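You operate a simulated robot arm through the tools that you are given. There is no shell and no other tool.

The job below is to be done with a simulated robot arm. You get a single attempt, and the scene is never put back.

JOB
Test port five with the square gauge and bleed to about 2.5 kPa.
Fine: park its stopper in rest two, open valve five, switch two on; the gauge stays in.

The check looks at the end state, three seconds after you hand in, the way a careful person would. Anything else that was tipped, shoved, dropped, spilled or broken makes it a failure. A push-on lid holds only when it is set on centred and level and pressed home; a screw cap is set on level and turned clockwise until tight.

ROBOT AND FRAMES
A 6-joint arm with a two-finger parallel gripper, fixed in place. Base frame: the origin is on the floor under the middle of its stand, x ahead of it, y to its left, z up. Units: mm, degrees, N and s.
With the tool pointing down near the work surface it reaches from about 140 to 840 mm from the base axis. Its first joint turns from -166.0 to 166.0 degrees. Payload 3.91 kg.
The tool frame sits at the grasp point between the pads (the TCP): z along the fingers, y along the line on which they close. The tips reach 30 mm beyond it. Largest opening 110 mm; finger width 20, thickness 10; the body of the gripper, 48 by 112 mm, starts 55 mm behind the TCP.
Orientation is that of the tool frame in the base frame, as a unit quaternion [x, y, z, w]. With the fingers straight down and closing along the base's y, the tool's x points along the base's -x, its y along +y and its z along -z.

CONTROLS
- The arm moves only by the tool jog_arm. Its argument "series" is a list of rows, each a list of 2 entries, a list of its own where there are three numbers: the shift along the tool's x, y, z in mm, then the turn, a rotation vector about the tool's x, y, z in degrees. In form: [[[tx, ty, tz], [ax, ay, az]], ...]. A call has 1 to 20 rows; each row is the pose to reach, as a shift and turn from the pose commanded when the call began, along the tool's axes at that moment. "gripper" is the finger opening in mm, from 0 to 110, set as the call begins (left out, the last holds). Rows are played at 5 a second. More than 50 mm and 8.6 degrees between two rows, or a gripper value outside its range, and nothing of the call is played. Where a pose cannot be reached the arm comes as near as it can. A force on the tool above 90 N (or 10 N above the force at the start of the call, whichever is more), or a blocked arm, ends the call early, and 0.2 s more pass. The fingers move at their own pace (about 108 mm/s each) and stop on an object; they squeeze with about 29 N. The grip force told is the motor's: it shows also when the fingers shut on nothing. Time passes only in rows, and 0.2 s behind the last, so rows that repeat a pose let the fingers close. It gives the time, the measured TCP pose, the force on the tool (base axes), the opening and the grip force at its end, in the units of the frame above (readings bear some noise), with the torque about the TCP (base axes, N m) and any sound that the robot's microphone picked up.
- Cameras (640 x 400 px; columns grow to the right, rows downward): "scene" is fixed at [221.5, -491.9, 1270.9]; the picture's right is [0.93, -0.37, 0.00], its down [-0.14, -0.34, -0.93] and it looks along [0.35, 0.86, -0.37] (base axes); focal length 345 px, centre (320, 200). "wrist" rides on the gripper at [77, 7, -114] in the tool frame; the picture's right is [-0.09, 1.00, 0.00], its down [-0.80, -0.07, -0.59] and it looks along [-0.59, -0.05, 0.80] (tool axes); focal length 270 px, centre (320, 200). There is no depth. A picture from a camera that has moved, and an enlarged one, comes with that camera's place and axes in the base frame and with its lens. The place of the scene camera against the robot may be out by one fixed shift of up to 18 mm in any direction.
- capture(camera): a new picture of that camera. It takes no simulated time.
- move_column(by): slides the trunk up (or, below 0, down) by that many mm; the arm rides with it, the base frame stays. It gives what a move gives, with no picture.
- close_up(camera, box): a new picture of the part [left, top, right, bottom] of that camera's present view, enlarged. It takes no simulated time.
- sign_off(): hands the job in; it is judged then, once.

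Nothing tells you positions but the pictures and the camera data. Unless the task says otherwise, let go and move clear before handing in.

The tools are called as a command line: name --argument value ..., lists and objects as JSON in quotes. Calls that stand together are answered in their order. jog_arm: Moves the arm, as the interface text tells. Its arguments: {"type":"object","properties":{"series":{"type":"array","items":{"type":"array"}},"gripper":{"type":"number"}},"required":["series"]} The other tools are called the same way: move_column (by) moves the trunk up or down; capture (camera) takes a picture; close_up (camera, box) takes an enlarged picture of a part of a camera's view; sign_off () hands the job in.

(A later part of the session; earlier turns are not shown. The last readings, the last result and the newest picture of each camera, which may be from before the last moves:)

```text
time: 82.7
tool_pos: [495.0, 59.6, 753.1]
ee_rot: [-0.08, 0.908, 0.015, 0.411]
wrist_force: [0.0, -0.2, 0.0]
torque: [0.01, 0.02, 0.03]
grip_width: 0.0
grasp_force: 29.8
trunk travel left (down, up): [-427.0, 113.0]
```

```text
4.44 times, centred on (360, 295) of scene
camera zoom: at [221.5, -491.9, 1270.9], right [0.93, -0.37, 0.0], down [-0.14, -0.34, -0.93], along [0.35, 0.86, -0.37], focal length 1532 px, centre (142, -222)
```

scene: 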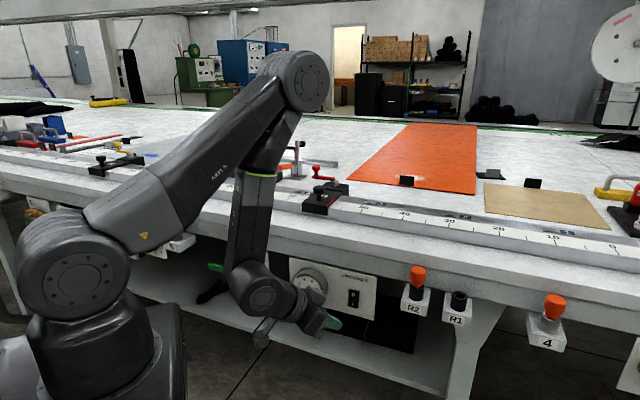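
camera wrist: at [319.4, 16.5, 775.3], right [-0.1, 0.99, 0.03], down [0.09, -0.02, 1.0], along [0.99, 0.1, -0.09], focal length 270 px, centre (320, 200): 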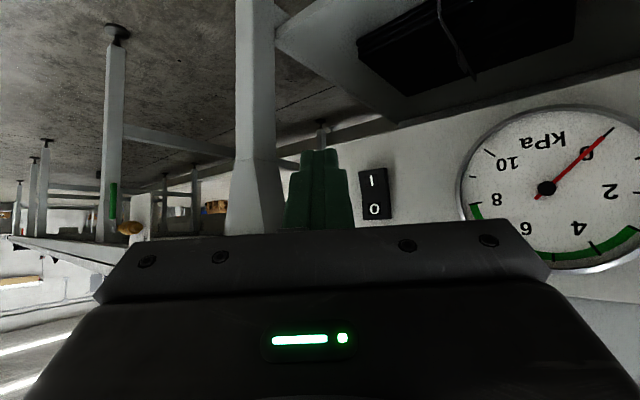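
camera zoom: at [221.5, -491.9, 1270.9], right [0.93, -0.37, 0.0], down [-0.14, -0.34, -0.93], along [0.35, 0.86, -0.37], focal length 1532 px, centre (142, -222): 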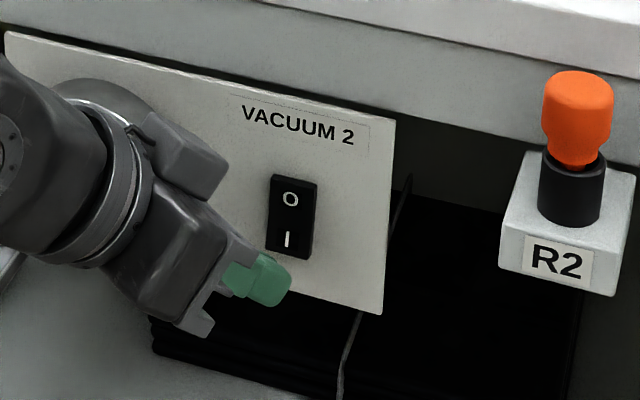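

jog_arm --series '[[[-3.3, 2.2, 4.1], [0, 0, 0]], [[-5.4, 3.4, 6.2], [0, 0, 0]], [[-5.4, 3.4, 6.2], [0, 0, 0]]]'

close_up --camera "scene" --box '[330, 270, 390, 320]'

```text
time: 83.5
tool_pos: [502.8, 63.3, 753.0]
ee_rot: [-0.08, 0.908, 0.015, 0.41]
wrist_force: [0.1, -0.5, -0.3]
torque: [-0.02, 0.0, 0.02]
grip_width: 0.1
grasp_force: 29.2
trunk travel left (down, up): [-427.0, 113.0]
```

```text
8.00 times, centred on (360, 295) of scene
camera zoom: at [221.5, -491.9, 1270.9], right [0.93, -0.37, 0.0], down [-0.14, -0.34, -0.93], along [0.35, 0.86, -0.37], focal length 2757 px, centre (0, -560)
```

zoom: 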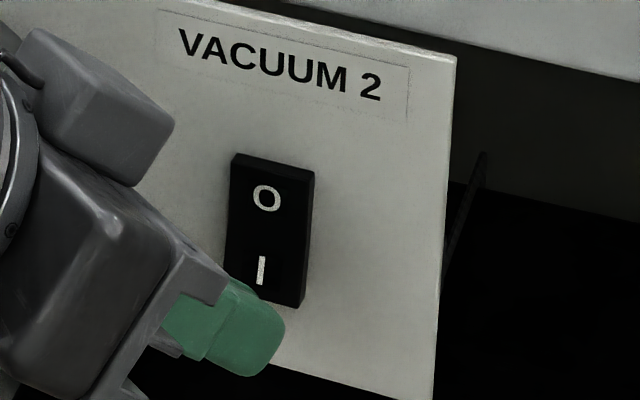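

jog_arm --series '[[[-1.1, 1.2, 1.2], [0, 0, 0]], [[-2.2, 2.4, 2.4], [0, 0, 0]], [[-2.2, 2.4, 2.4], [0, 0, 0]]]'

jog_arm --series '[[[-1.1, 1.2, 1.2], [0, 0, 0]], [[-2.2, 2.4, 2.4], [0, 0, 0]], [[-2.2, 2.4, 2.4], [0, 0, 0]]]'

close_up --camera "scene" --box '[330, 270, 390, 320]'

```text
time: 84.3
tool_pos: [505.7, 68.0, 753.1]
ee_rot: [-0.081, 0.908, 0.016, 0.41]
wrist_force: [-0.1, -0.3, 0.1]
torque: [0.01, 0.0, -0.01]
grip_width: 0.0
grasp_force: 28.6
trunk travel left (down, up): [-427.0, 113.0]
```

```text
time: 85.1
tool_pos: [509.6, 69.0, 753.0]
ee_rot: [-0.08, 0.908, 0.015, 0.411]
wrist_force: [-1.2, 0.2, -1.0]
torque: [-0.04, 0.01, 0.04]
grip_width: 0.0
grasp_force: 29.1
trunk travel left (down, up): [-427.0, 113.0]
```

```text
8.00 times, centred on (360, 295) of scene
camera zoom: at [221.5, -491.9, 1270.9], right [0.93, -0.37, 0.0], down [-0.14, -0.34, -0.93], along [0.35, 0.86, -0.37], focal length 2757 px, centre (0, -560)
```

zoom: 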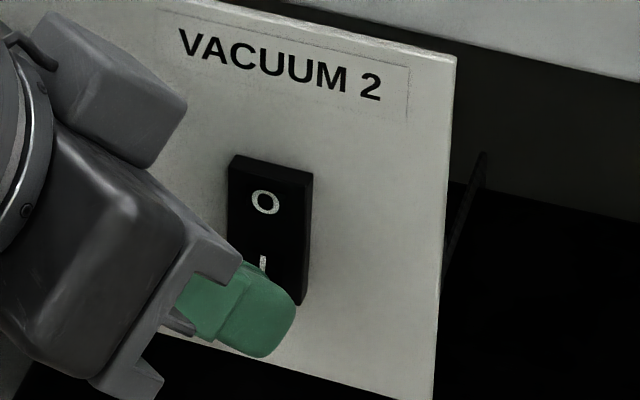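

jog_arm --series '[[[-1.1, 1.2, 1.2], [0, 0, 0]], [[-2.2, 2.4, 2.4], [0, 0, 0]], [[-2.2, 2.4, 2.4], [0, 0, 0]]]'

close_up --camera "scene" --box '[330, 270, 390, 320]'

close_up --camera "wrist" --box '[240, 120, 440, 240]'

```text
time: 85.9
tool_pos: [511.7, 70.9, 754.3]
ee_rot: [-0.079, 0.909, 0.014, 0.408]
wrist_force: [-10.5, -10.8, 0.2]
torque: [-0.17, 0.17, -0.15]
grip_width: 0.1
grasp_force: 29.2
trunk travel left (down, up): [-427.0, 113.0]
```

```text
8.00 times, centred on (360, 295) of scene
camera zoom: at [221.5, -491.9, 1270.9], right [0.93, -0.37, 0.0], down [-0.14, -0.34, -0.93], along [0.35, 0.86, -0.37], focal length 2757 px, centre (0, -560)
```

zoom: 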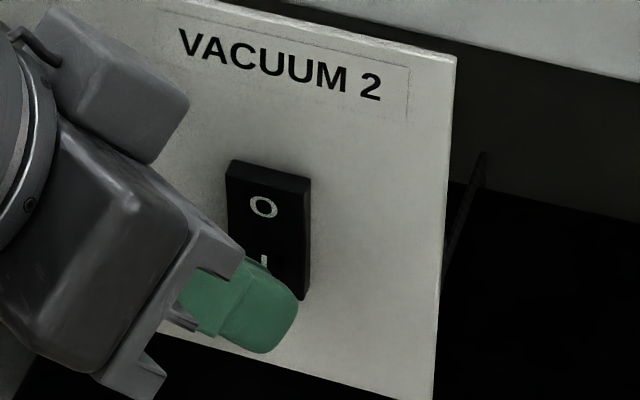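

```text
3.20 times, centred on (340, 180) of wrist
camera zoom: at [375.3, 56.1, 771.2], right [-0.1, 0.99, 0.03], down [0.09, -0.02, 1.0], along [0.99, 0.1, -0.09], focal length 865 px, centre (256, 264)
```

zoom: 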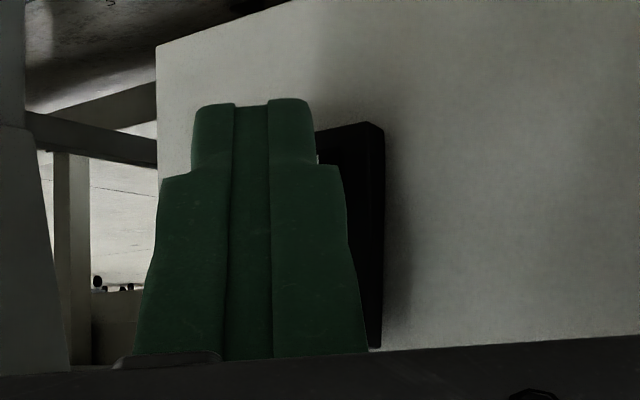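

The rocker has tipped to the "I" side and I feel a 15 N stop. I'll back off and check that it stays on and what the gauges read.

jog_arm --series '[[[5.5, -5.9, -5.9], [0, 0, 0]], [[13.8, -14.8, -14.8], [0, 0, 0]], [[27.5, -29.5, -29.5], [0, 0, 0]], [[27.5, -29.5, -29.5], [0, 0, 0]]]'

close_up --camera "scene" --box '[330, 270, 390, 320]'

capture --camera "scene"

capture --camera "wrist"

```text
time: 86.9
tool_pos: [478.5, 36.9, 753.2]
ee_rot: [-0.081, 0.908, 0.015, 0.411]
wrist_force: [0.1, 0.4, -0.4]
torque: [-0.01, -0.03, -0.02]
grip_width: 0.0
grasp_force: 29.0
trunk travel left (down, up): [-427.0, 113.0]
```

```text
8.00 times, centred on (360, 295) of scene
camera zoom: at [221.5, -491.9, 1270.9], right [0.93, -0.37, 0.0], down [-0.14, -0.34, -0.93], along [0.35, 0.86, -0.37], focal length 2757 px, centre (0, -560)
```

zoom: 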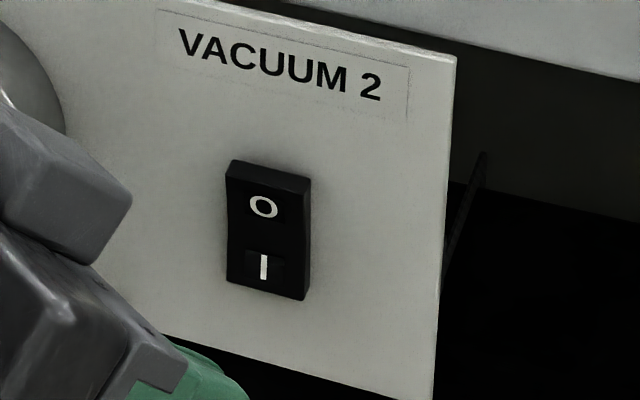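

```text
taken
```

scene: 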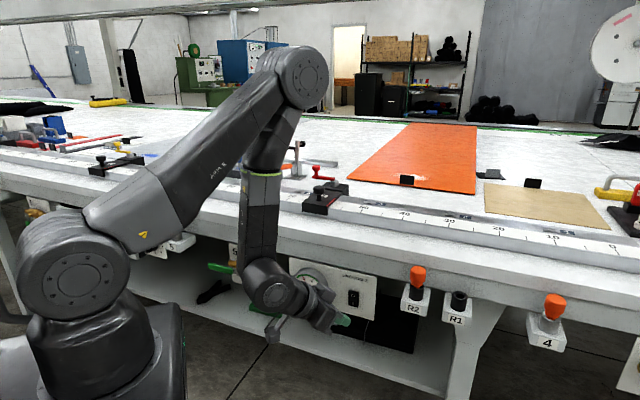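

```text
taken
camera wrist: at [343.4, 22.3, 772.0], right [-0.1, 0.99, 0.03], down [0.09, -0.02, 1.0], along [0.99, 0.1, -0.09], focal length 270 px, centre (320, 200)
```

wrist: 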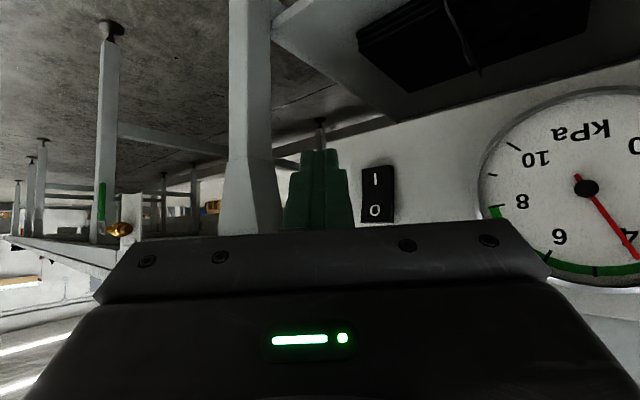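

Switch two is on and stays on: the panel dial has climbed past 4 kPa. Now I'll travel back left, in front of the valve, toward the bleed knob.

jog_arm --series '[[[20.5, 28.3, -25.2], [0, 0, 0]], [[40.9, 56.5, -50.4], [0, 0, 0]], [[56.1, 90.4, -70], [0, 0, 0]], [[71.3, 124.2, -89.6], [0, 0, 0]], [[86.5, 158.1, -109.2], [0, 0, 0]], [[101.7, 191.9, -128.8], [0, 0, 0]], [[116.9, 225.8, -148.4], [0, 0, 0]], [[132.1, 259.6, -168], [0, 0, 0]], [[132.1, 259.6, -168], [0, 0, 0]]]'

capture --camera "scene"

close_up --camera "scene" --box '[130, 190, 330, 315]'

```text
time: 88.1
tool_pos: [329.1, 161.9, 758.4]
ee_rot: [-0.091, 0.902, 0.013, 0.422]
wrist_force: [0.7, -0.1, 0.3]
torque: [0.0, 0.0, 0.01]
grip_width: 0.0
grasp_force: 29.2
trunk travel left (down, up): [-427.0, 113.0]
stopped in row 5: the force on the tool passed its limit at 288 N (the readings are from after the stop); the commanded pose is now the measured one
```

```text
taken
```

scene: 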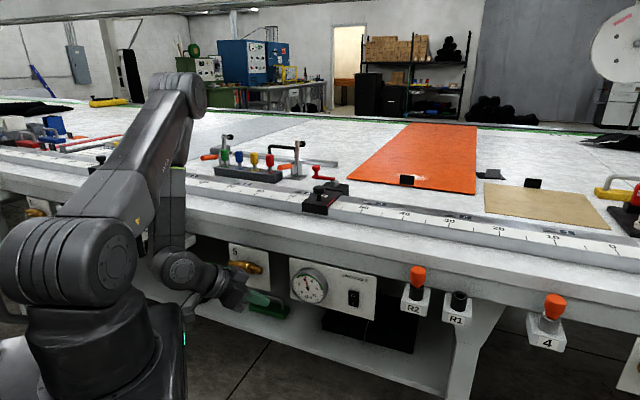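

```text
3.20 times, centred on (230, 252) of scene
camera zoom: at [221.5, -491.9, 1270.9], right [0.93, -0.37, 0.0], down [-0.14, -0.34, -0.93], along [0.35, 0.86, -0.37], focal length 1103 px, centre (608, 32)
```

zoom: 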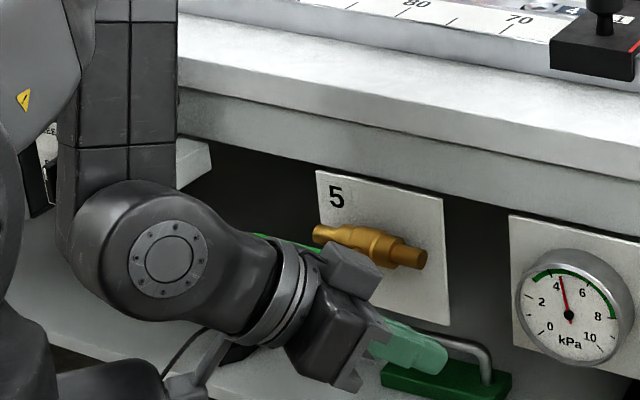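

The call stopped on a force spike partway. Nothing obvious is touching, so I'll look closely before moving on.

capture --camera "wrist"

close_up --camera "scene" --box '[180, 230, 280, 310]'

close_up --camera "scene" --box '[270, 240, 430, 340]'

```text
taken
camera wrist: at [194.2, 144.5, 772.4], right [-0.12, 0.99, 0.01], down [0.06, -0.01, 1.0], along [0.99, 0.12, -0.06], focal length 270 px, centre (320, 200)
```

wrist: 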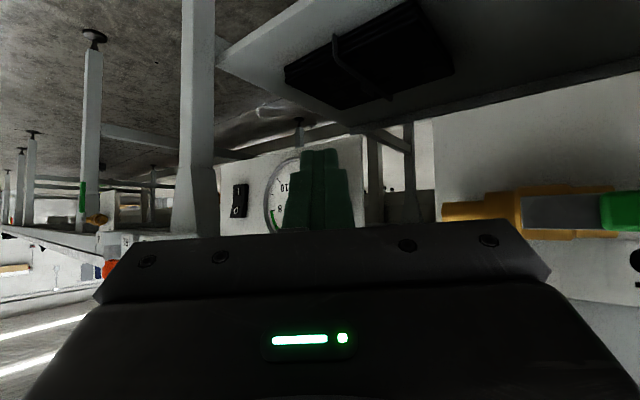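

```text
5.00 times, centred on (230, 270) of scene
camera zoom: at [221.5, -491.9, 1270.9], right [0.93, -0.37, 0.0], down [-0.14, -0.34, -0.93], along [0.35, 0.86, -0.37], focal length 1723 px, centre (770, -150)
```

zoom: 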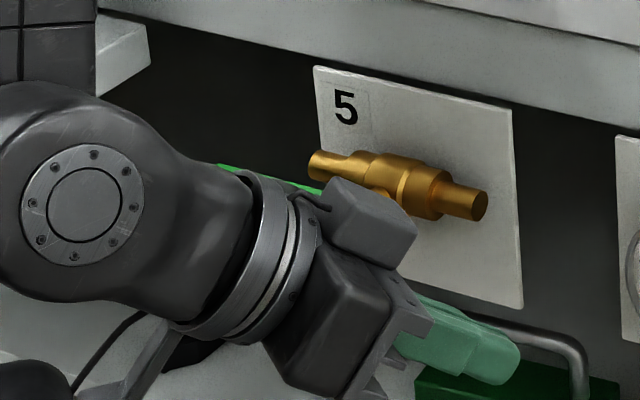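

```text
4.00 times, centred on (350, 290) of scene
camera zoom: at [221.5, -491.9, 1270.9], right [0.93, -0.37, 0.0], down [-0.14, -0.34, -0.93], along [0.35, 0.86, -0.37], focal length 1378 px, centre (200, -160)
```

zoom: 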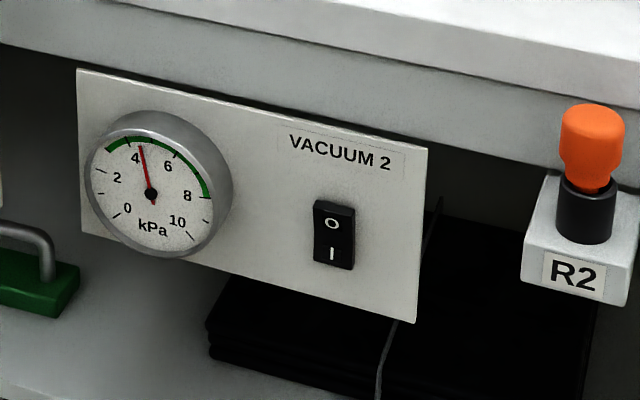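

Everything looks intact: the valve handle is still parallel and the dial reads about 4.5 kPa. It was probably a dynamic jolt near the arm's close-in limit, so I'll continue left in slower, smaller steps.

jog_arm --series '[[[3.4, 8.2, -4.7], [0, 0, 0]], [[6.7, 16.4, -9.3], [0, 0, 0]], [[10.1, 24.6, -14], [0, 0, 0]], [[13.4, 32.8, -18.6], [0, 0, 0]], [[16.8, 41, -23.3], [0, 0, 0]], [[20.2, 49.1, -28], [0, 0, 0]], [[20.2, 49.1, -28], [0, 0, 0]]]'

capture --camera "scene"

```text
time: 89.7
tool_pos: [287.6, 205.1, 758.3]
ee_rot: [-0.092, 0.902, 0.013, 0.422]
wrist_force: [1.6, -0.2, 0.0]
torque: [0.0, -0.02, 0.01]
grip_width: 0.0
grasp_force: 28.2
trunk travel left (down, up): [-427.0, 113.0]
```

```text
taken
```

scene: 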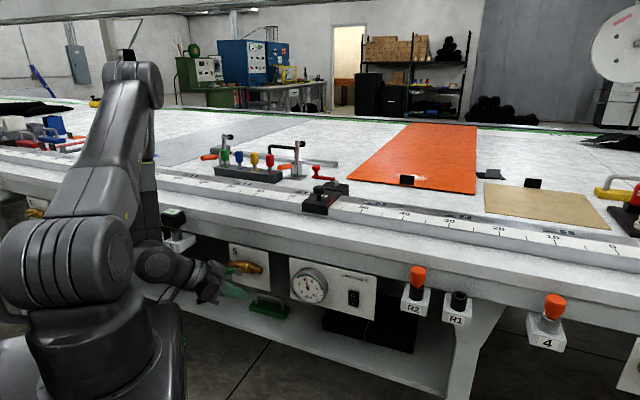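

jog_arm --series '[[[6.7, 16.4, -9.3], [0, 0, 0]], [[13.4, 32.8, -18.6], [0, 0, 0]], [[20.2, 49.1, -28], [0, 0, 0]], [[26.9, 65.5, -37.3], [0, 0, 0]], [[33.6, 81.9, -46.6], [0, 0, 0]], [[40.3, 98.3, -55.9], [0, 0, 0]], [[47, 114.7, -65.2], [0, 0, 0]], [[53.8, 131, -74.6], [0, 0, 0]], [[60.5, 147.4, -83.9], [0, 0, 0]], [[67.2, 163.8, -93.2], [0, 0, 0]], [[73.9, 180.2, -102.5], [0, 0, 0]], [[80.6, 196.6, -111.8], [0, 0, 0]], [[87.4, 212.9, -121.2], [0, 0, 0]], [[87.4, 212.9, -121.2], [0, 0, 0]]]'

capture --camera "scene"

capture --camera "wrist"

```text
time: 92.7
tool_pos: [102.2, 388.1, 758.5]
ee_rot: [-0.092, 0.902, 0.013, 0.423]
wrist_force: [-0.4, -0.6, -0.3]
torque: [-0.01, -0.02, 0.01]
grip_width: 0.0
grasp_force: 29.1
trunk travel left (down, up): [-427.0, 113.0]
```

```text
taken
```

scene: 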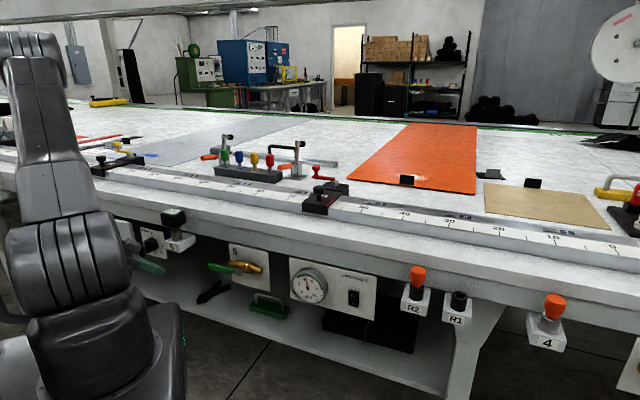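

```text
taken
camera wrist: at [-33.3, 370.4, 772.4], right [-0.12, 0.99, 0.01], down [0.06, -0.01, 1.0], along [0.99, 0.12, -0.06], focal length 270 px, centre (320, 200)
```

wrist: 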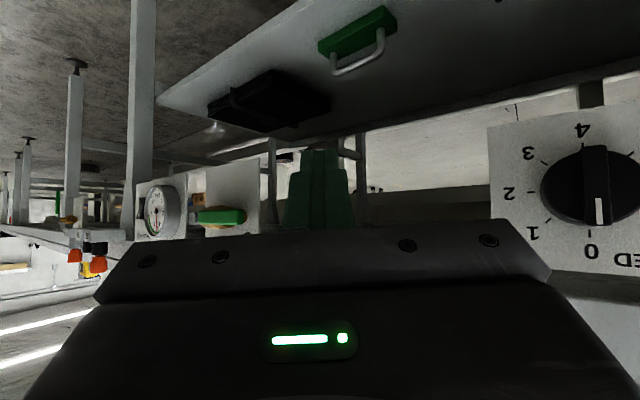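

close_up --camera "scene" --box '[125, 195, 205, 265]'

close_up --camera "wrist" --box '[460, 80, 640, 290]'

close_up --camera "scene" --box '[190, 235, 330, 320]'

```text
5.71 times, centred on (165, 230) of scene
camera zoom: at [221.5, -491.9, 1270.9], right [0.93, -0.37, 0.0], down [-0.14, -0.34, -0.93], along [0.35, 0.86, -0.37], focal length 1969 px, centre (1206, 29)
```

zoom: 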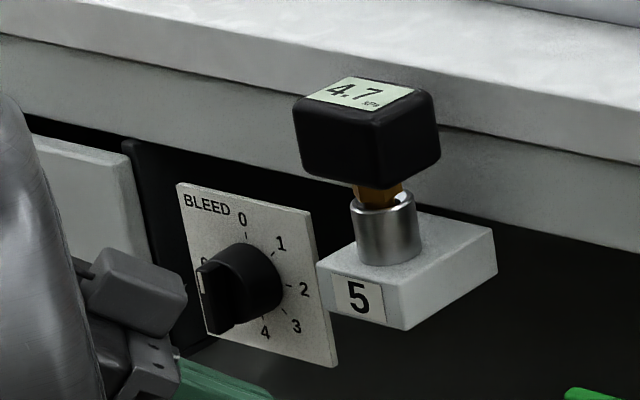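

```text
1.90 times, centred on (550, 185) of wrist
camera zoom: at [-33.3, 370.4, 772.4], right [-0.12, 0.99, 0.01], down [0.06, -0.01, 1.0], along [0.99, 0.12, -0.06], focal length 515 px, centre (-118, 229)
```

zoom: 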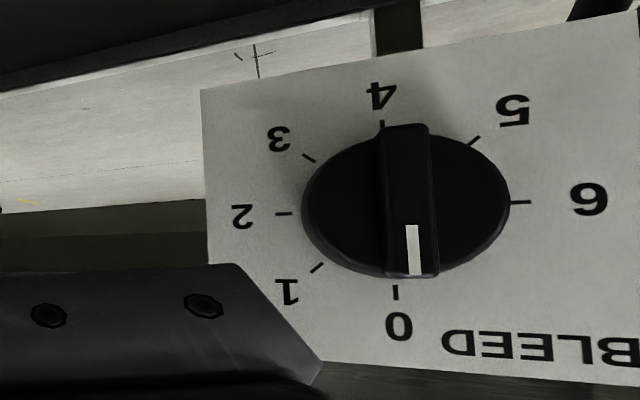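

```text
4.57 times, centred on (260, 278) of scene
camera zoom: at [221.5, -491.9, 1270.9], right [0.93, -0.37, 0.0], down [-0.14, -0.34, -0.93], along [0.35, 0.86, -0.37], focal length 1576 px, centre (594, -154)
```

zoom: 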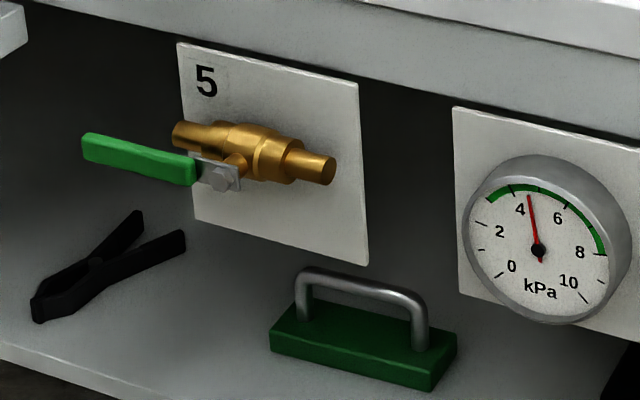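

The square gauge reads 4.7 kPa with the bleed at 0, and the valve handle is fully open. I'll bring the tool horizontal, facing the bleed knob squarely, so I can grip its bar and turn it.

jog_arm --series '[[[4.6, 11, -6.6], [-4.3, -5, -1.2]], [[9.1, 22, -13.2], [-8.6, -10, -2.4]], [[13.7, 33, -19.8], [-12.9, -14.9, -3.5]], [[18.2, 44, -26.4], [-17.3, -19.9, -4.7]], [[22.8, 55, -33], [-21.6, -24.9, -5.9]], [[27.3, 66, -39.6], [-25.9, -29.9, -7.1]], [[31.9, 77, -46.2], [-30.2, -34.8, -8.2]], [[36.4, 88, -52.8], [-34.5, -39.8, -9.4]], [[36.4, 88, -52.8], [-34.5, -39.8, -9.4]]]'

capture --camera "wrist"

capture --camera "scene"

```text
time: 94.7
tool_pos: [24.2, 464.6, 759.5]
ee_rot: [-0.272, 0.651, 0.272, 0.654]
wrist_force: [-0.4, -0.2, 0.5]
torque: [-0.02, -0.01, -0.02]
grip_width: 0.0
grasp_force: 29.1
trunk travel left (down, up): [-427.0, 113.0]
```

```text
taken
camera wrist: at [-60.6, 387.6, 682.4], right [-0.71, 0.7, 0.09], down [-0.37, -0.47, 0.8], along [0.6, 0.53, 0.59], focal length 270 px, centre (320, 200)
```

wrist: 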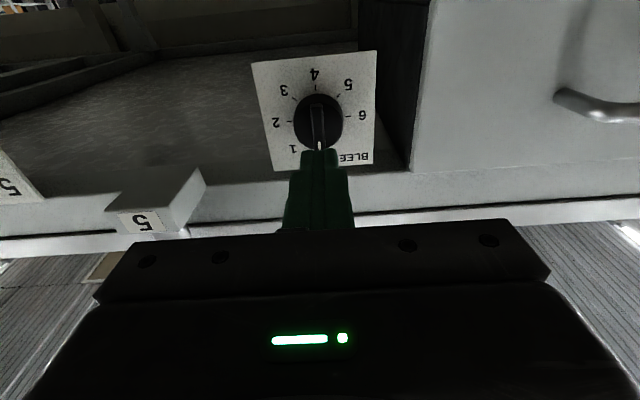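

```text
taken
```

scene: 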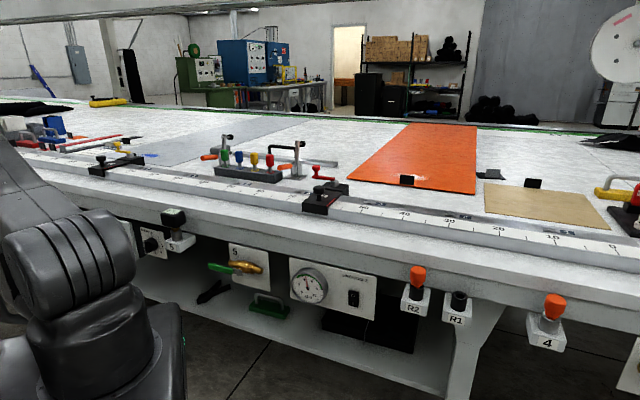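

close_up --camera "wrist" --box '[240, 40, 400, 160]'

close_up --camera "wrist" --box '[280, 80, 360, 150]'

close_up --camera "scene" --box '[125, 200, 205, 265]'

```text
3.33 times, centred on (320, 100) of wrist
camera zoom: at [-60.6, 387.6, 682.4], right [-0.71, 0.7, 0.09], down [-0.37, -0.47, 0.8], along [0.6, 0.53, 0.59], focal length 901 px, centre (320, 533)
```

zoom: 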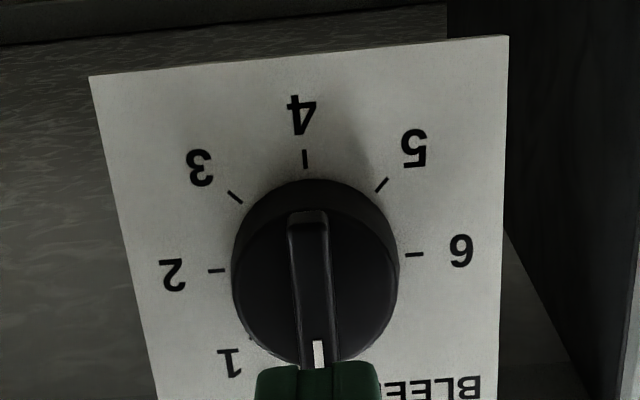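

```text
5.71 times, centred on (320, 115) of wrist
camera zoom: at [-60.6, 387.6, 682.4], right [-0.71, 0.7, 0.09], down [-0.37, -0.47, 0.8], along [0.6, 0.53, 0.59], focal length 1544 px, centre (320, 686)
```

zoom: 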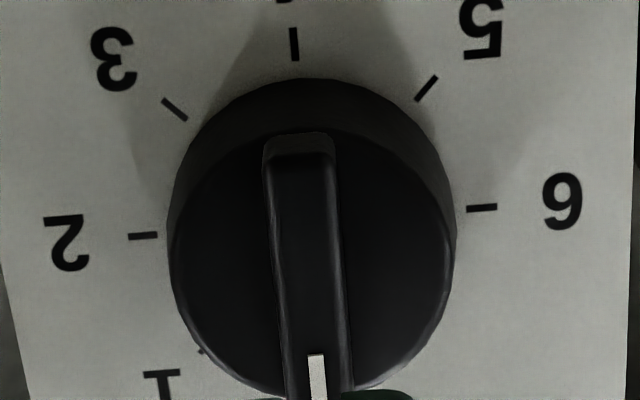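

```text
6.15 times, centred on (165, 232) of scene
camera zoom: at [221.5, -491.9, 1270.9], right [0.93, -0.37, 0.0], down [-0.14, -0.34, -0.93], along [0.35, 0.86, -0.37], focal length 2121 px, centre (1274, 0)
```

zoom: 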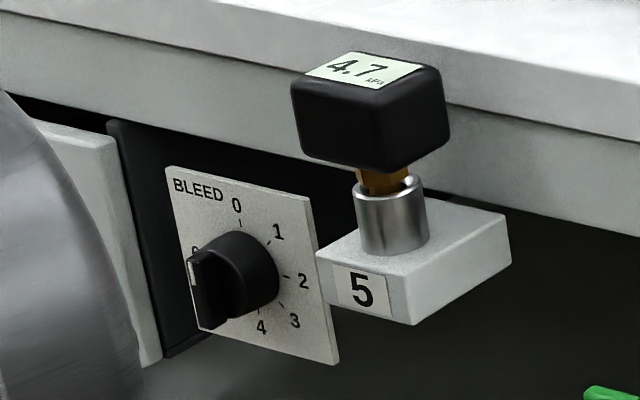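

The tool axis is within about 2 mm of the knob axis, and the bar is about 9 mm thick standing vertically. I'll open to 30 mm, advance so the fingertips straddle the bar, and check.

jog_arm --series '[[[1, -0.3, 0], [0, 0, 0]], [[2, -0.5, 0], [0, 0, 0]], [[2, -0.5, 12], [0, 0, 0]], [[2, -0.5, 24], [0, 0, 0]], [[2, -0.5, 34], [0, 0, 0]], [[2, -0.5, 40], [0, 0, 0]], [[2, -0.5, 40], [0, 0, 0]]]' --gripper 32

close_up --camera "wrist" --box '[240, 80, 400, 200]'

close_up --camera "scene" --box '[125, 200, 205, 265]'

```text
time: 96.3
tool_pos: [53.1, 492.9, 756.5]
ee_rot: [-0.272, 0.652, 0.271, 0.654]
wrist_force: [0.2, 0.0, 0.8]
torque: [0.0, 0.0, 0.01]
grip_width: 32.0
grasp_force: 0.0
trunk travel left (down, up): [-427.0, 113.0]
```

```text
3.33 times, centred on (320, 140) of wrist
camera zoom: at [-31.6, 415.4, 679.6], right [-0.71, 0.7, 0.09], down [-0.37, -0.47, 0.8], along [0.6, 0.53, 0.59], focal length 901 px, centre (320, 400)
```

zoom: 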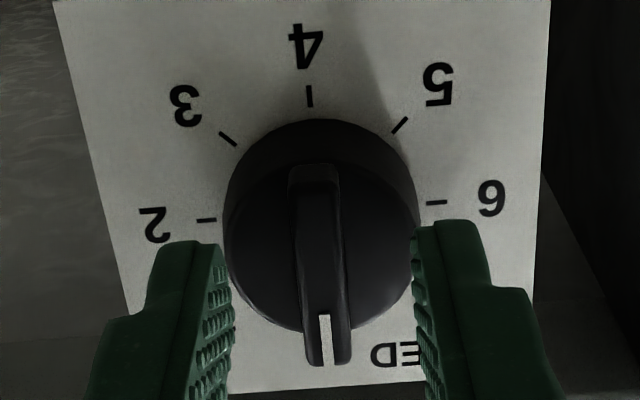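

```text
6.15 times, centred on (165, 232) of scene
camera zoom: at [221.5, -491.9, 1270.9], right [0.93, -0.37, 0.0], down [-0.14, -0.34, -0.93], along [0.35, 0.86, -0.37], focal length 2121 px, centre (1274, 0)
```

zoom: 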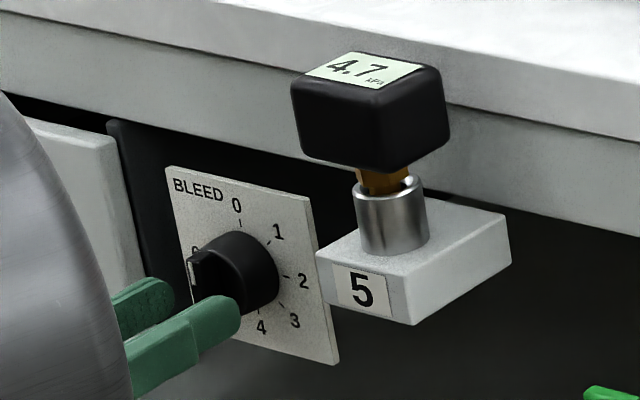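

jog_arm --series '[[[0, 0, 3.5], [0, 0, 0]], [[0, 0, 7], [0, 0, 0]], [[0, 0, 7], [0, 0, 0]]]'

close_up --camera "wrist" --box '[240, 80, 400, 200]'

```text
time: 97.1
tool_pos: [57.2, 498.2, 756.9]
ee_rot: [-0.271, 0.653, 0.27, 0.654]
wrist_force: [-1.2, -0.3, 0.1]
torque: [-0.01, 0.03, -0.01]
grip_width: 32.2
grasp_force: 0.1
trunk travel left (down, up): [-427.0, 113.0]
```

```text
3.33 times, centred on (320, 140) of wrist
camera zoom: at [-26.8, 420.7, 680.0], right [-0.71, 0.7, 0.09], down [-0.37, -0.47, 0.8], along [0.6, 0.53, 0.59], focal length 901 px, centre (320, 400)
```

zoom: 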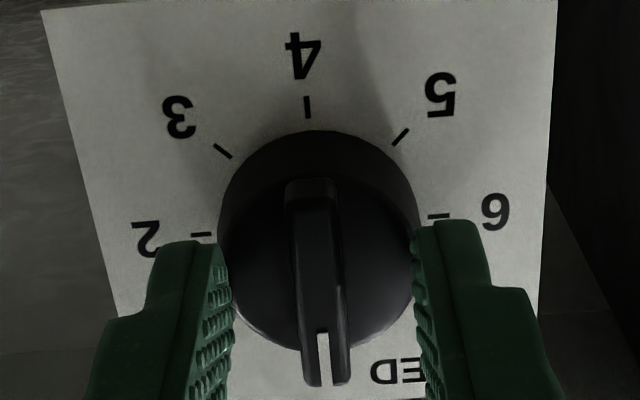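

jog_arm --series '[[[0, 0, 0], [0, 0, 0]], [[0, 0, 0], [0, 0, 0]], [[0, 0, 0], [0, 0, 0]]]' --gripper 4

close_up --camera "wrist" --box '[240, 80, 400, 200]'

close_up --camera "scene" --box '[125, 200, 205, 265]'

```text
time: 97.9
tool_pos: [59.1, 496.1, 757.8]
ee_rot: [-0.271, 0.653, 0.271, 0.653]
wrist_force: [1.9, -1.5, 0.6]
torque: [0.06, 0.02, -0.09]
grip_width: 8.7
grasp_force: 44.8
trunk travel left (down, up): [-427.0, 113.0]
```

```text
3.33 times, centred on (320, 140) of wrist
camera zoom: at [-26.6, 420.5, 680.0], right [-0.71, 0.7, 0.09], down [-0.37, -0.47, 0.8], along [0.6, 0.53, 0.59], focal length 901 px, centre (320, 400)
```

zoom: 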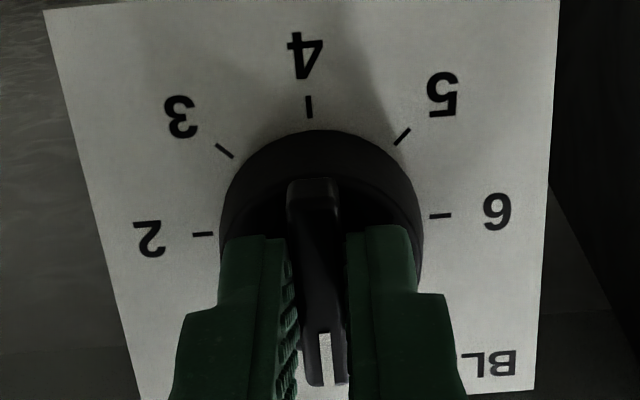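

```text
6.15 times, centred on (165, 232) of scene
camera zoom: at [221.5, -491.9, 1270.9], right [0.93, -0.37, 0.0], down [-0.14, -0.34, -0.93], along [0.35, 0.86, -0.37], focal length 2121 px, centre (1274, 0)
```

zoom: 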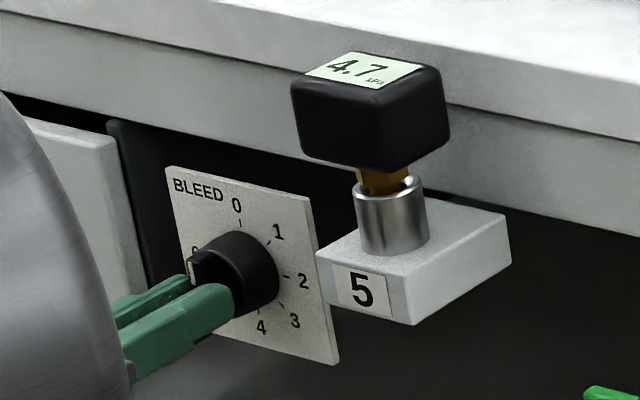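

Bar gripped at 8.7 mm. I'll turn clockwise 20° and read the square gauge.

jog_arm --series '[[[0, 0, 0], [0, 0, 5]], [[0, 0, 0], [0, 0, 10]], [[0, 0, 0], [0, 0, 15]], [[0, 0, 0], [0, 0, 20]], [[0, 0, 0], [0, 0, 20]]]'

close_up --camera "wrist" --box '[240, 80, 400, 200]'

close_up --camera "scene" --box '[125, 200, 205, 265]'

```text
time: 99.1
tool_pos: [57.5, 498.1, 757.5]
ee_rot: [-0.154, 0.689, 0.382, 0.596]
wrist_force: [4.9, 10.4, 3.3]
torque: [0.0, -0.05, 0.07]
grip_width: 8.9
grasp_force: 45.2
trunk travel left (down, up): [-427.0, 113.0]
```

```text
3.33 times, centred on (320, 140) of wrist
camera zoom: at [-45.5, 439.4, 687.1], right [-0.64, 0.64, 0.42], down [-0.18, -0.66, 0.73], along [0.74, 0.39, 0.54], focal length 901 px, centre (320, 400)
```

zoom: 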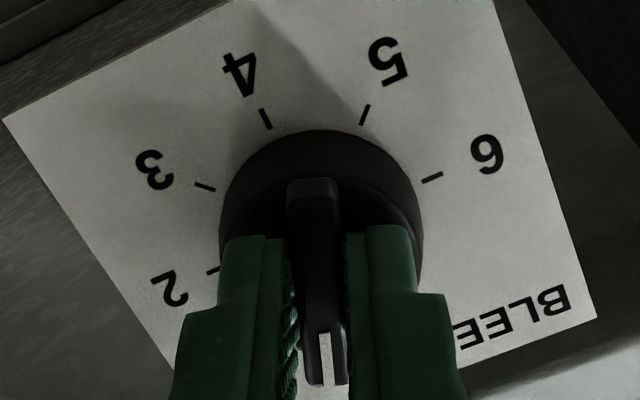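

```text
6.15 times, centred on (165, 232) of scene
camera zoom: at [221.5, -491.9, 1270.9], right [0.93, -0.37, 0.0], down [-0.14, -0.34, -0.93], along [0.35, 0.86, -0.37], focal length 2121 px, centre (1274, 0)
```

zoom: 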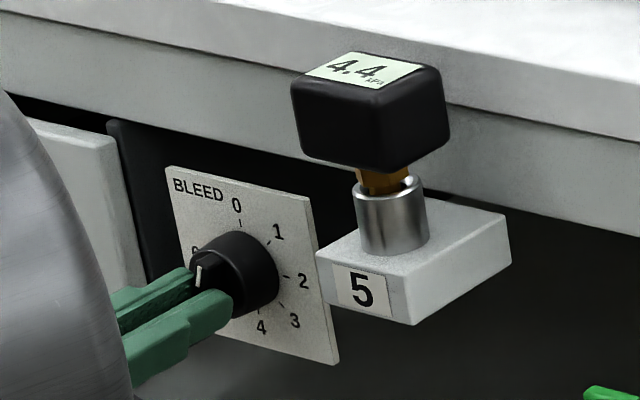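

jog_arm --series '[[[0, 0, 0], [0, 0, 0]], [[0, 0, 0], [0, 0, 0]], [[0, 0, 0], [0, 0, 0]], [[0, 0, 0], [0, 0, 0]], [[0, 0, 0], [0, 0, 0]], [[0, 0, 0], [0, 0, 0]], [[0, 0, 0], [0, 0, 0]], [[0, 0, 0], [0, 0, 0]]]'

close_up --camera "scene" --box '[155, 200, 195, 230]'

```text
time: 100.9
tool_pos: [56.2, 496.6, 758.1]
ee_rot: [-0.154, 0.689, 0.381, 0.597]
wrist_force: [5.2, 22.2, 15.2]
torque: [0.11, -0.12, 0.33]
grip_width: 8.7
grasp_force: 45.2
trunk travel left (down, up): [-427.0, 113.0]
```

```text
13.33 times, centred on (175, 215) of scene
camera zoom: at [221.5, -491.9, 1270.9], right [0.93, -0.37, 0.0], down [-0.14, -0.34, -0.93], along [0.35, 0.86, -0.37], focal length 4595 px, centre (2253, 0)
```

zoom: 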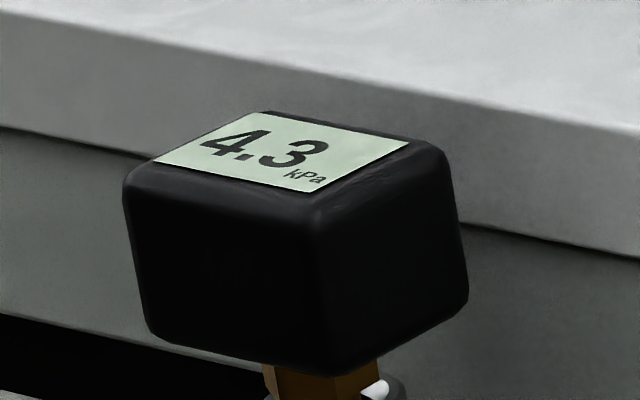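

The reading settles at 4.3 kPa after 20°. I'll relieve the small side load and turn a further 40°.

jog_arm --series '[[[-0.4, 0.7, 0.3], [0, 0, 4]], [[-0.4, 0.7, 0.3], [0, 0, 10]], [[-0.4, 0.7, 0.3], [0, 0, 16]], [[-0.4, 0.7, 0.3], [0, 0, 22]], [[-0.4, 0.7, 0.3], [0, 0, 28]], [[-0.4, 0.7, 0.3], [0, 0, 34]], [[-0.4, 0.7, 0.3], [0, 0, 40]], [[-0.4, 0.7, 0.3], [0, 0, 40]], [[-0.4, 0.7, 0.3], [0, 0, 40]], [[-0.4, 0.7, 0.3], [0, 0, 40]], [[-0.4, 0.7, 0.3], [0, 0, 40]], [[-0.4, 0.7, 0.3], [0, 0, 40]]]'

close_up --camera "wrist" --box '[240, 80, 400, 200]'

close_up --camera "scene" --box '[125, 200, 205, 265]'

```text
time: 103.5
tool_pos: [57.2, 499.0, 759.2]
ee_rot: [0.09, 0.7, 0.563, 0.431]
wrist_force: [-1.0, 27.0, 30.9]
torque: [0.51, -0.65, 0.26]
grip_width: 8.9
grasp_force: 45.0
trunk travel left (down, up): [-427.0, 113.0]
```

```text
3.33 times, centred on (320, 140) of wrist
camera zoom: at [-72.9, 466.4, 725.2], right [-0.3, 0.3, 0.91], down [0.1, -0.94, 0.34], along [0.95, 0.19, 0.26], focal length 901 px, centre (320, 400)
```

zoom: 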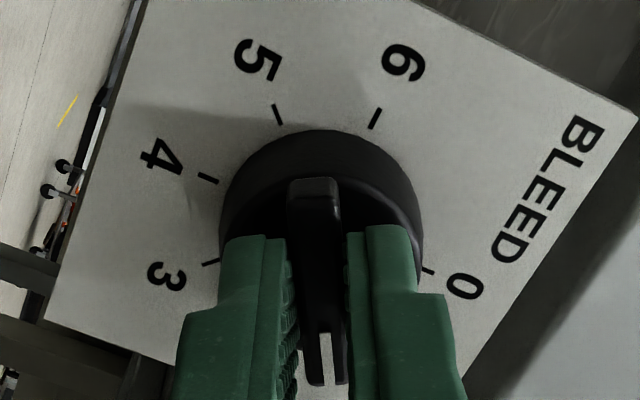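

```text
6.15 times, centred on (165, 232) of scene
camera zoom: at [221.5, -491.9, 1270.9], right [0.93, -0.37, 0.0], down [-0.14, -0.34, -0.93], along [0.35, 0.86, -0.37], focal length 2121 px, centre (1274, 0)
```

zoom: 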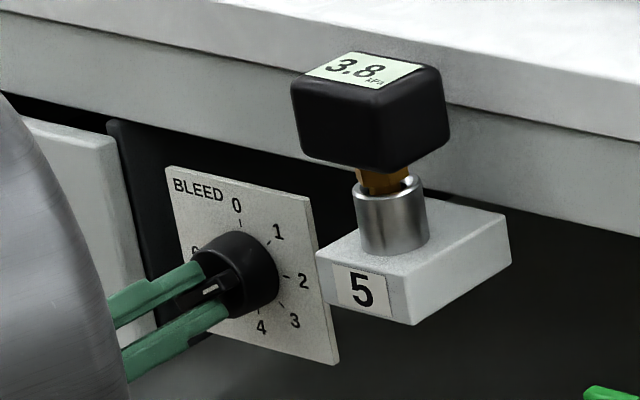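

3.8 kPa at 60°. I'll ease the sideways load along the closing direction and turn on to about 95°.

jog_arm --series '[[[0, 0.6, 0], [0, 0, 0]], [[0, 1.2, 0], [0, 0, 0]], [[0, 1.2, 0], [0, 0, 6]], [[0, 1.2, 0], [0, 0, 12]], [[0, 1.2, 0], [0, 0, 18]], [[0, 1.2, 0], [0, 0, 24]], [[0, 1.2, 0], [0, 0, 30]], [[0, 1.2, 0], [0, 0, 30]], [[0, 1.2, 0], [0, 0, 30]], [[0, 1.2, 0], [0, 0, 30]], [[0, 1.2, 0], [0, 0, 30]], [[0, 1.2, 0], [0, 0, 30]], [[0, 1.2, 0], [0, 0, 30]]]'

close_up --camera "wrist" --box '[240, 80, 400, 200]'

close_up --camera "scene" --box '[125, 200, 205, 265]'

```text
time: 106.3
tool_pos: [56.6, 499.7, 758.3]
ee_rot: [0.269, 0.652, 0.656, 0.27]
wrist_force: [2.0, 25.4, 35.0]
torque: [0.5, -0.62, 0.29]
grip_width: 8.9
grasp_force: 44.8
trunk travel left (down, up): [-427.0, 113.0]
```

```text
3.33 times, centred on (320, 140) of wrist
camera zoom: at [-78.1, 471.2, 765.7], right [0.06, -0.07, 1.0], down [0.15, -0.99, -0.07], along [0.99, 0.15, -0.05], focal length 901 px, centre (320, 400)
```

zoom: 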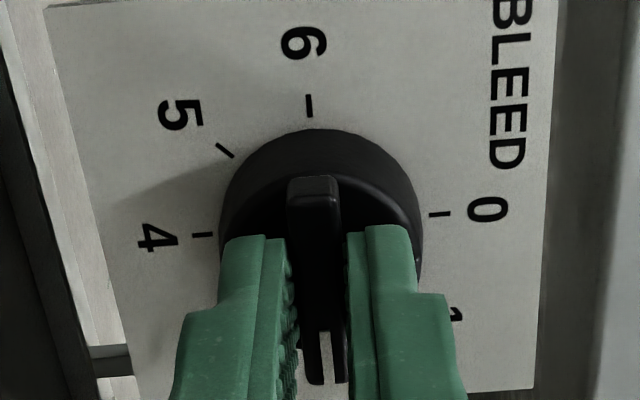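

```text
6.15 times, centred on (165, 232) of scene
camera zoom: at [221.5, -491.9, 1270.9], right [0.93, -0.37, 0.0], down [-0.14, -0.34, -0.93], along [0.35, 0.86, -0.37], focal length 2121 px, centre (1274, 0)
```

zoom: 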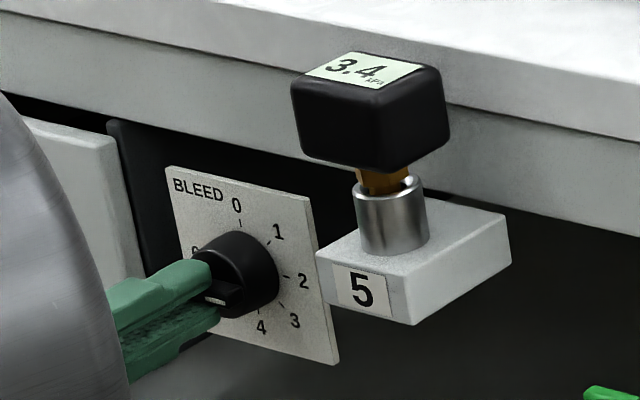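

3.4 kPa at 90°, falling steadily. I'll recentre on the knob axis and continue to about 135°.

jog_arm --series '[[[0.3, 0.7, 0], [0, 0, 0]], [[0.6, 1.4, 0], [0, 0, 0]], [[0.6, 1.4, 0], [0, 0, 6]], [[0.6, 1.4, 0], [0, 0, 12]], [[0.6, 1.4, 0], [0, 0, 18]], [[0.6, 1.4, 0], [0, 0, 24]], [[0.6, 1.4, 0], [0, 0, 30]], [[0.6, 1.4, 0], [0, 0, 36]], [[0.6, 1.4, 0], [0, 0, 42]], [[0.6, 1.4, 0], [0, 0, 45]], [[0.6, 1.4, 0], [0, 0, 45]], [[0.6, 1.4, 0], [0, 0, 45]], [[0.6, 1.4, 0], [0, 0, 45]], [[0.6, 1.4, 0], [0, 0, 45]], [[0.6, 1.4, 0], [0, 0, 45]], [[0.6, 1.4, 0], [0, 0, 45]]]'

close_up --camera "wrist" --box '[240, 80, 400, 200]'

close_up --camera "scene" --box '[125, 200, 205, 265]'

```text
time: 109.7
tool_pos: [57.6, 498.7, 761.0]
ee_rot: [0.498, 0.499, 0.709, -0.001]
wrist_force: [12.0, 21.9, 33.7]
torque: [0.36, -0.38, -0.05]
grip_width: 9.0
grasp_force: 45.0
trunk travel left (down, up): [-427.0, 113.0]
```

```text
3.33 times, centred on (320, 140) of wrist
camera zoom: at [-58.6, 451.5, 819.9], right [0.54, -0.54, 0.64], down [-0.05, -0.78, -0.62], along [0.84, 0.3, -0.45], focal length 901 px, centre (320, 400)
```

zoom: 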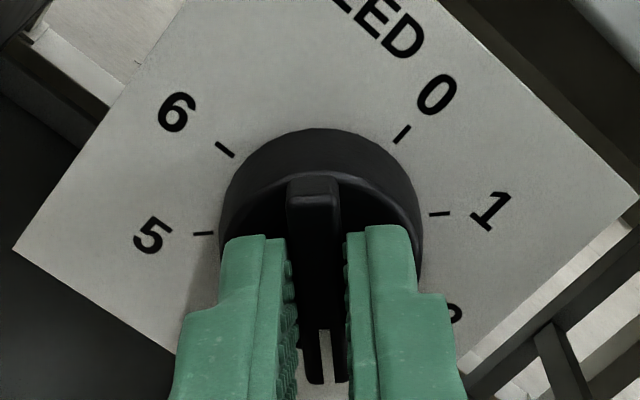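

```text
6.15 times, centred on (165, 232) of scene
camera zoom: at [221.5, -491.9, 1270.9], right [0.93, -0.37, 0.0], down [-0.14, -0.34, -0.93], along [0.35, 0.86, -0.37], focal length 2121 px, centre (1274, 0)
```

zoom: 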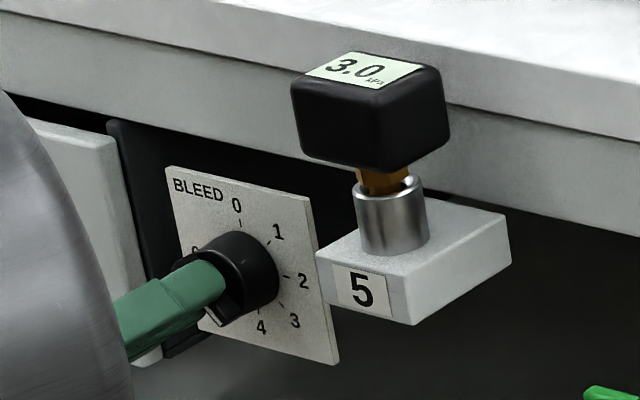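

3.0 kPa at mark 3. The curve suggests about 2.5 kPa near mark 4.6, so I'll relieve the load and continue turning to about 195°, then let it settle.

jog_arm --series '[[[0.5, 0.35, 0], [0, 0, 0]], [[1, 0.7, 0], [0, 0, 0]], [[1, 0.8, 0], [0, 0, 6]], [[0.9, 0.9, 0], [0, 0, 12]], [[0.8, 1, 0], [0, 0, 18]], [[0.7, 1.2, 0], [0, 0, 24]], [[0.6, 1.4, 0], [0, 0, 30]], [[0.5, 1.5, 0], [0, 0, 36]], [[0.4, 1.6, 0], [0, 0, 42]], [[0.3, 1.8, 0], [0, 0, 48]], [[0.2, 1.9, 0], [0, 0, 54]], [[0.1, 2, 0], [0, 0, 60]], [[0.1, 2, 0], [0, 0, 60]], [[0.1, 2, 0], [0, 0, 60]], [[0.1, 2, 0], [0, 0, 60]], [[0.1, 2, 0], [0, 0, 60]], [[0.1, 2, 0], [0, 0, 60]], [[0.1, 2, 0], [0, 0, 60]]]'

close_up --camera "wrist" --box '[240, 80, 400, 200]'

close_up --camera "scene" --box '[125, 200, 205, 265]'

```text
time: 112.1
tool_pos: [57.9, 498.5, 761.8]
ee_rot: [0.678, 0.221, 0.639, -0.29]
wrist_force: [20.9, -40.3, 12.4]
torque: [1.05, -1.2, -0.94]
grip_width: 8.7
grasp_force: 45.5
out of reach, approached as far as the arm can: row 11, 12
trunk travel left (down, up): [-427.0, 113.0]
stopped in row 12: the force on the tool passed its limit at 112 N (the readings are from after the stop); the commanded pose is now the measured one
```

```text
3.33 times, centred on (320, 140) of wrist
camera zoom: at [-14.9, 410.1, 839.7], right [0.66, -0.73, -0.2], down [-0.56, -0.29, -0.78], along [0.51, 0.62, -0.6], focal length 901 px, centre (320, 400)
```

zoom: 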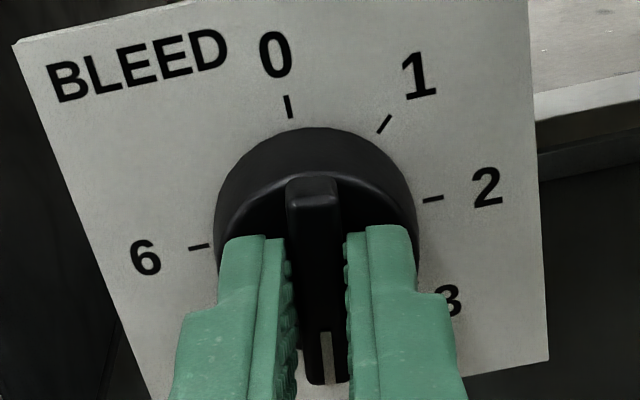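

```text
6.15 times, centred on (165, 232) of scene
camera zoom: at [221.5, -491.9, 1270.9], right [0.93, -0.37, 0.0], down [-0.14, -0.34, -0.93], along [0.35, 0.86, -0.37], focal length 2121 px, centre (1274, 0)
```

zoom: 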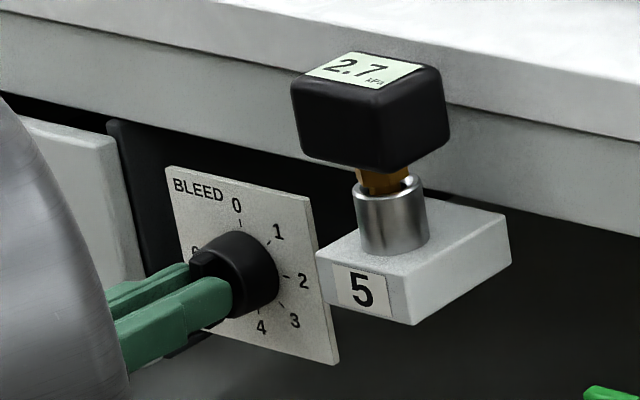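

The wrist reached its turning limit at about mark 4 and the gauge reads 2.7 kPa. I'll open to let go, and check the settled reading.

jog_arm --series '[[[0, 0, 0], [0, 0, 0]], [[0, 0, 0], [0, 0, 0]], [[0, 0, 0], [0, 0, 0]], [[0, 0, 0], [0, 0, 0]], [[0, 0, 0], [0, 0, 0]]]' --gripper 32

close_up --camera "wrist" --box '[240, 80, 400, 200]'

close_up --camera "scene" --box '[125, 200, 205, 265]'

```text
time: 113.3
tool_pos: [52.8, 504.6, 761.2]
ee_rot: [0.678, 0.224, 0.635, -0.294]
wrist_force: [-0.4, 0.2, -0.2]
torque: [-0.04, -0.02, 0.03]
grip_width: 32.1
grasp_force: 0.0
trunk travel left (down, up): [-427.0, 113.0]
```

```text
3.33 times, centred on (320, 140) of wrist
camera zoom: at [-17.4, 415.6, 838.2], right [0.67, -0.72, -0.2], down [-0.56, -0.3, -0.78], along [0.5, 0.63, -0.6], focal length 901 px, centre (320, 400)
```

zoom: 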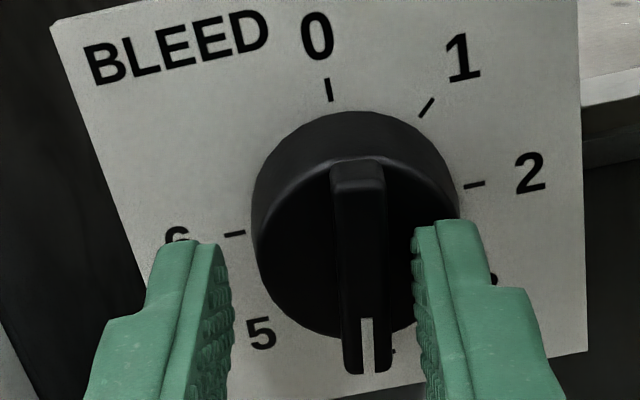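

```text
6.15 times, centred on (165, 232) of scene
camera zoom: at [221.5, -491.9, 1270.9], right [0.93, -0.37, 0.0], down [-0.14, -0.34, -0.93], along [0.35, 0.86, -0.37], focal length 2121 px, centre (1274, 0)
```

zoom: 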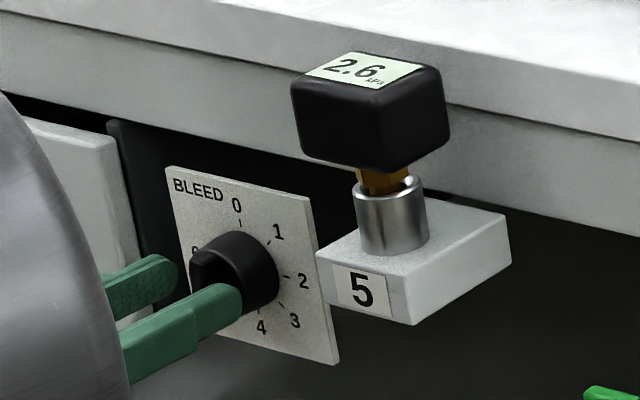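

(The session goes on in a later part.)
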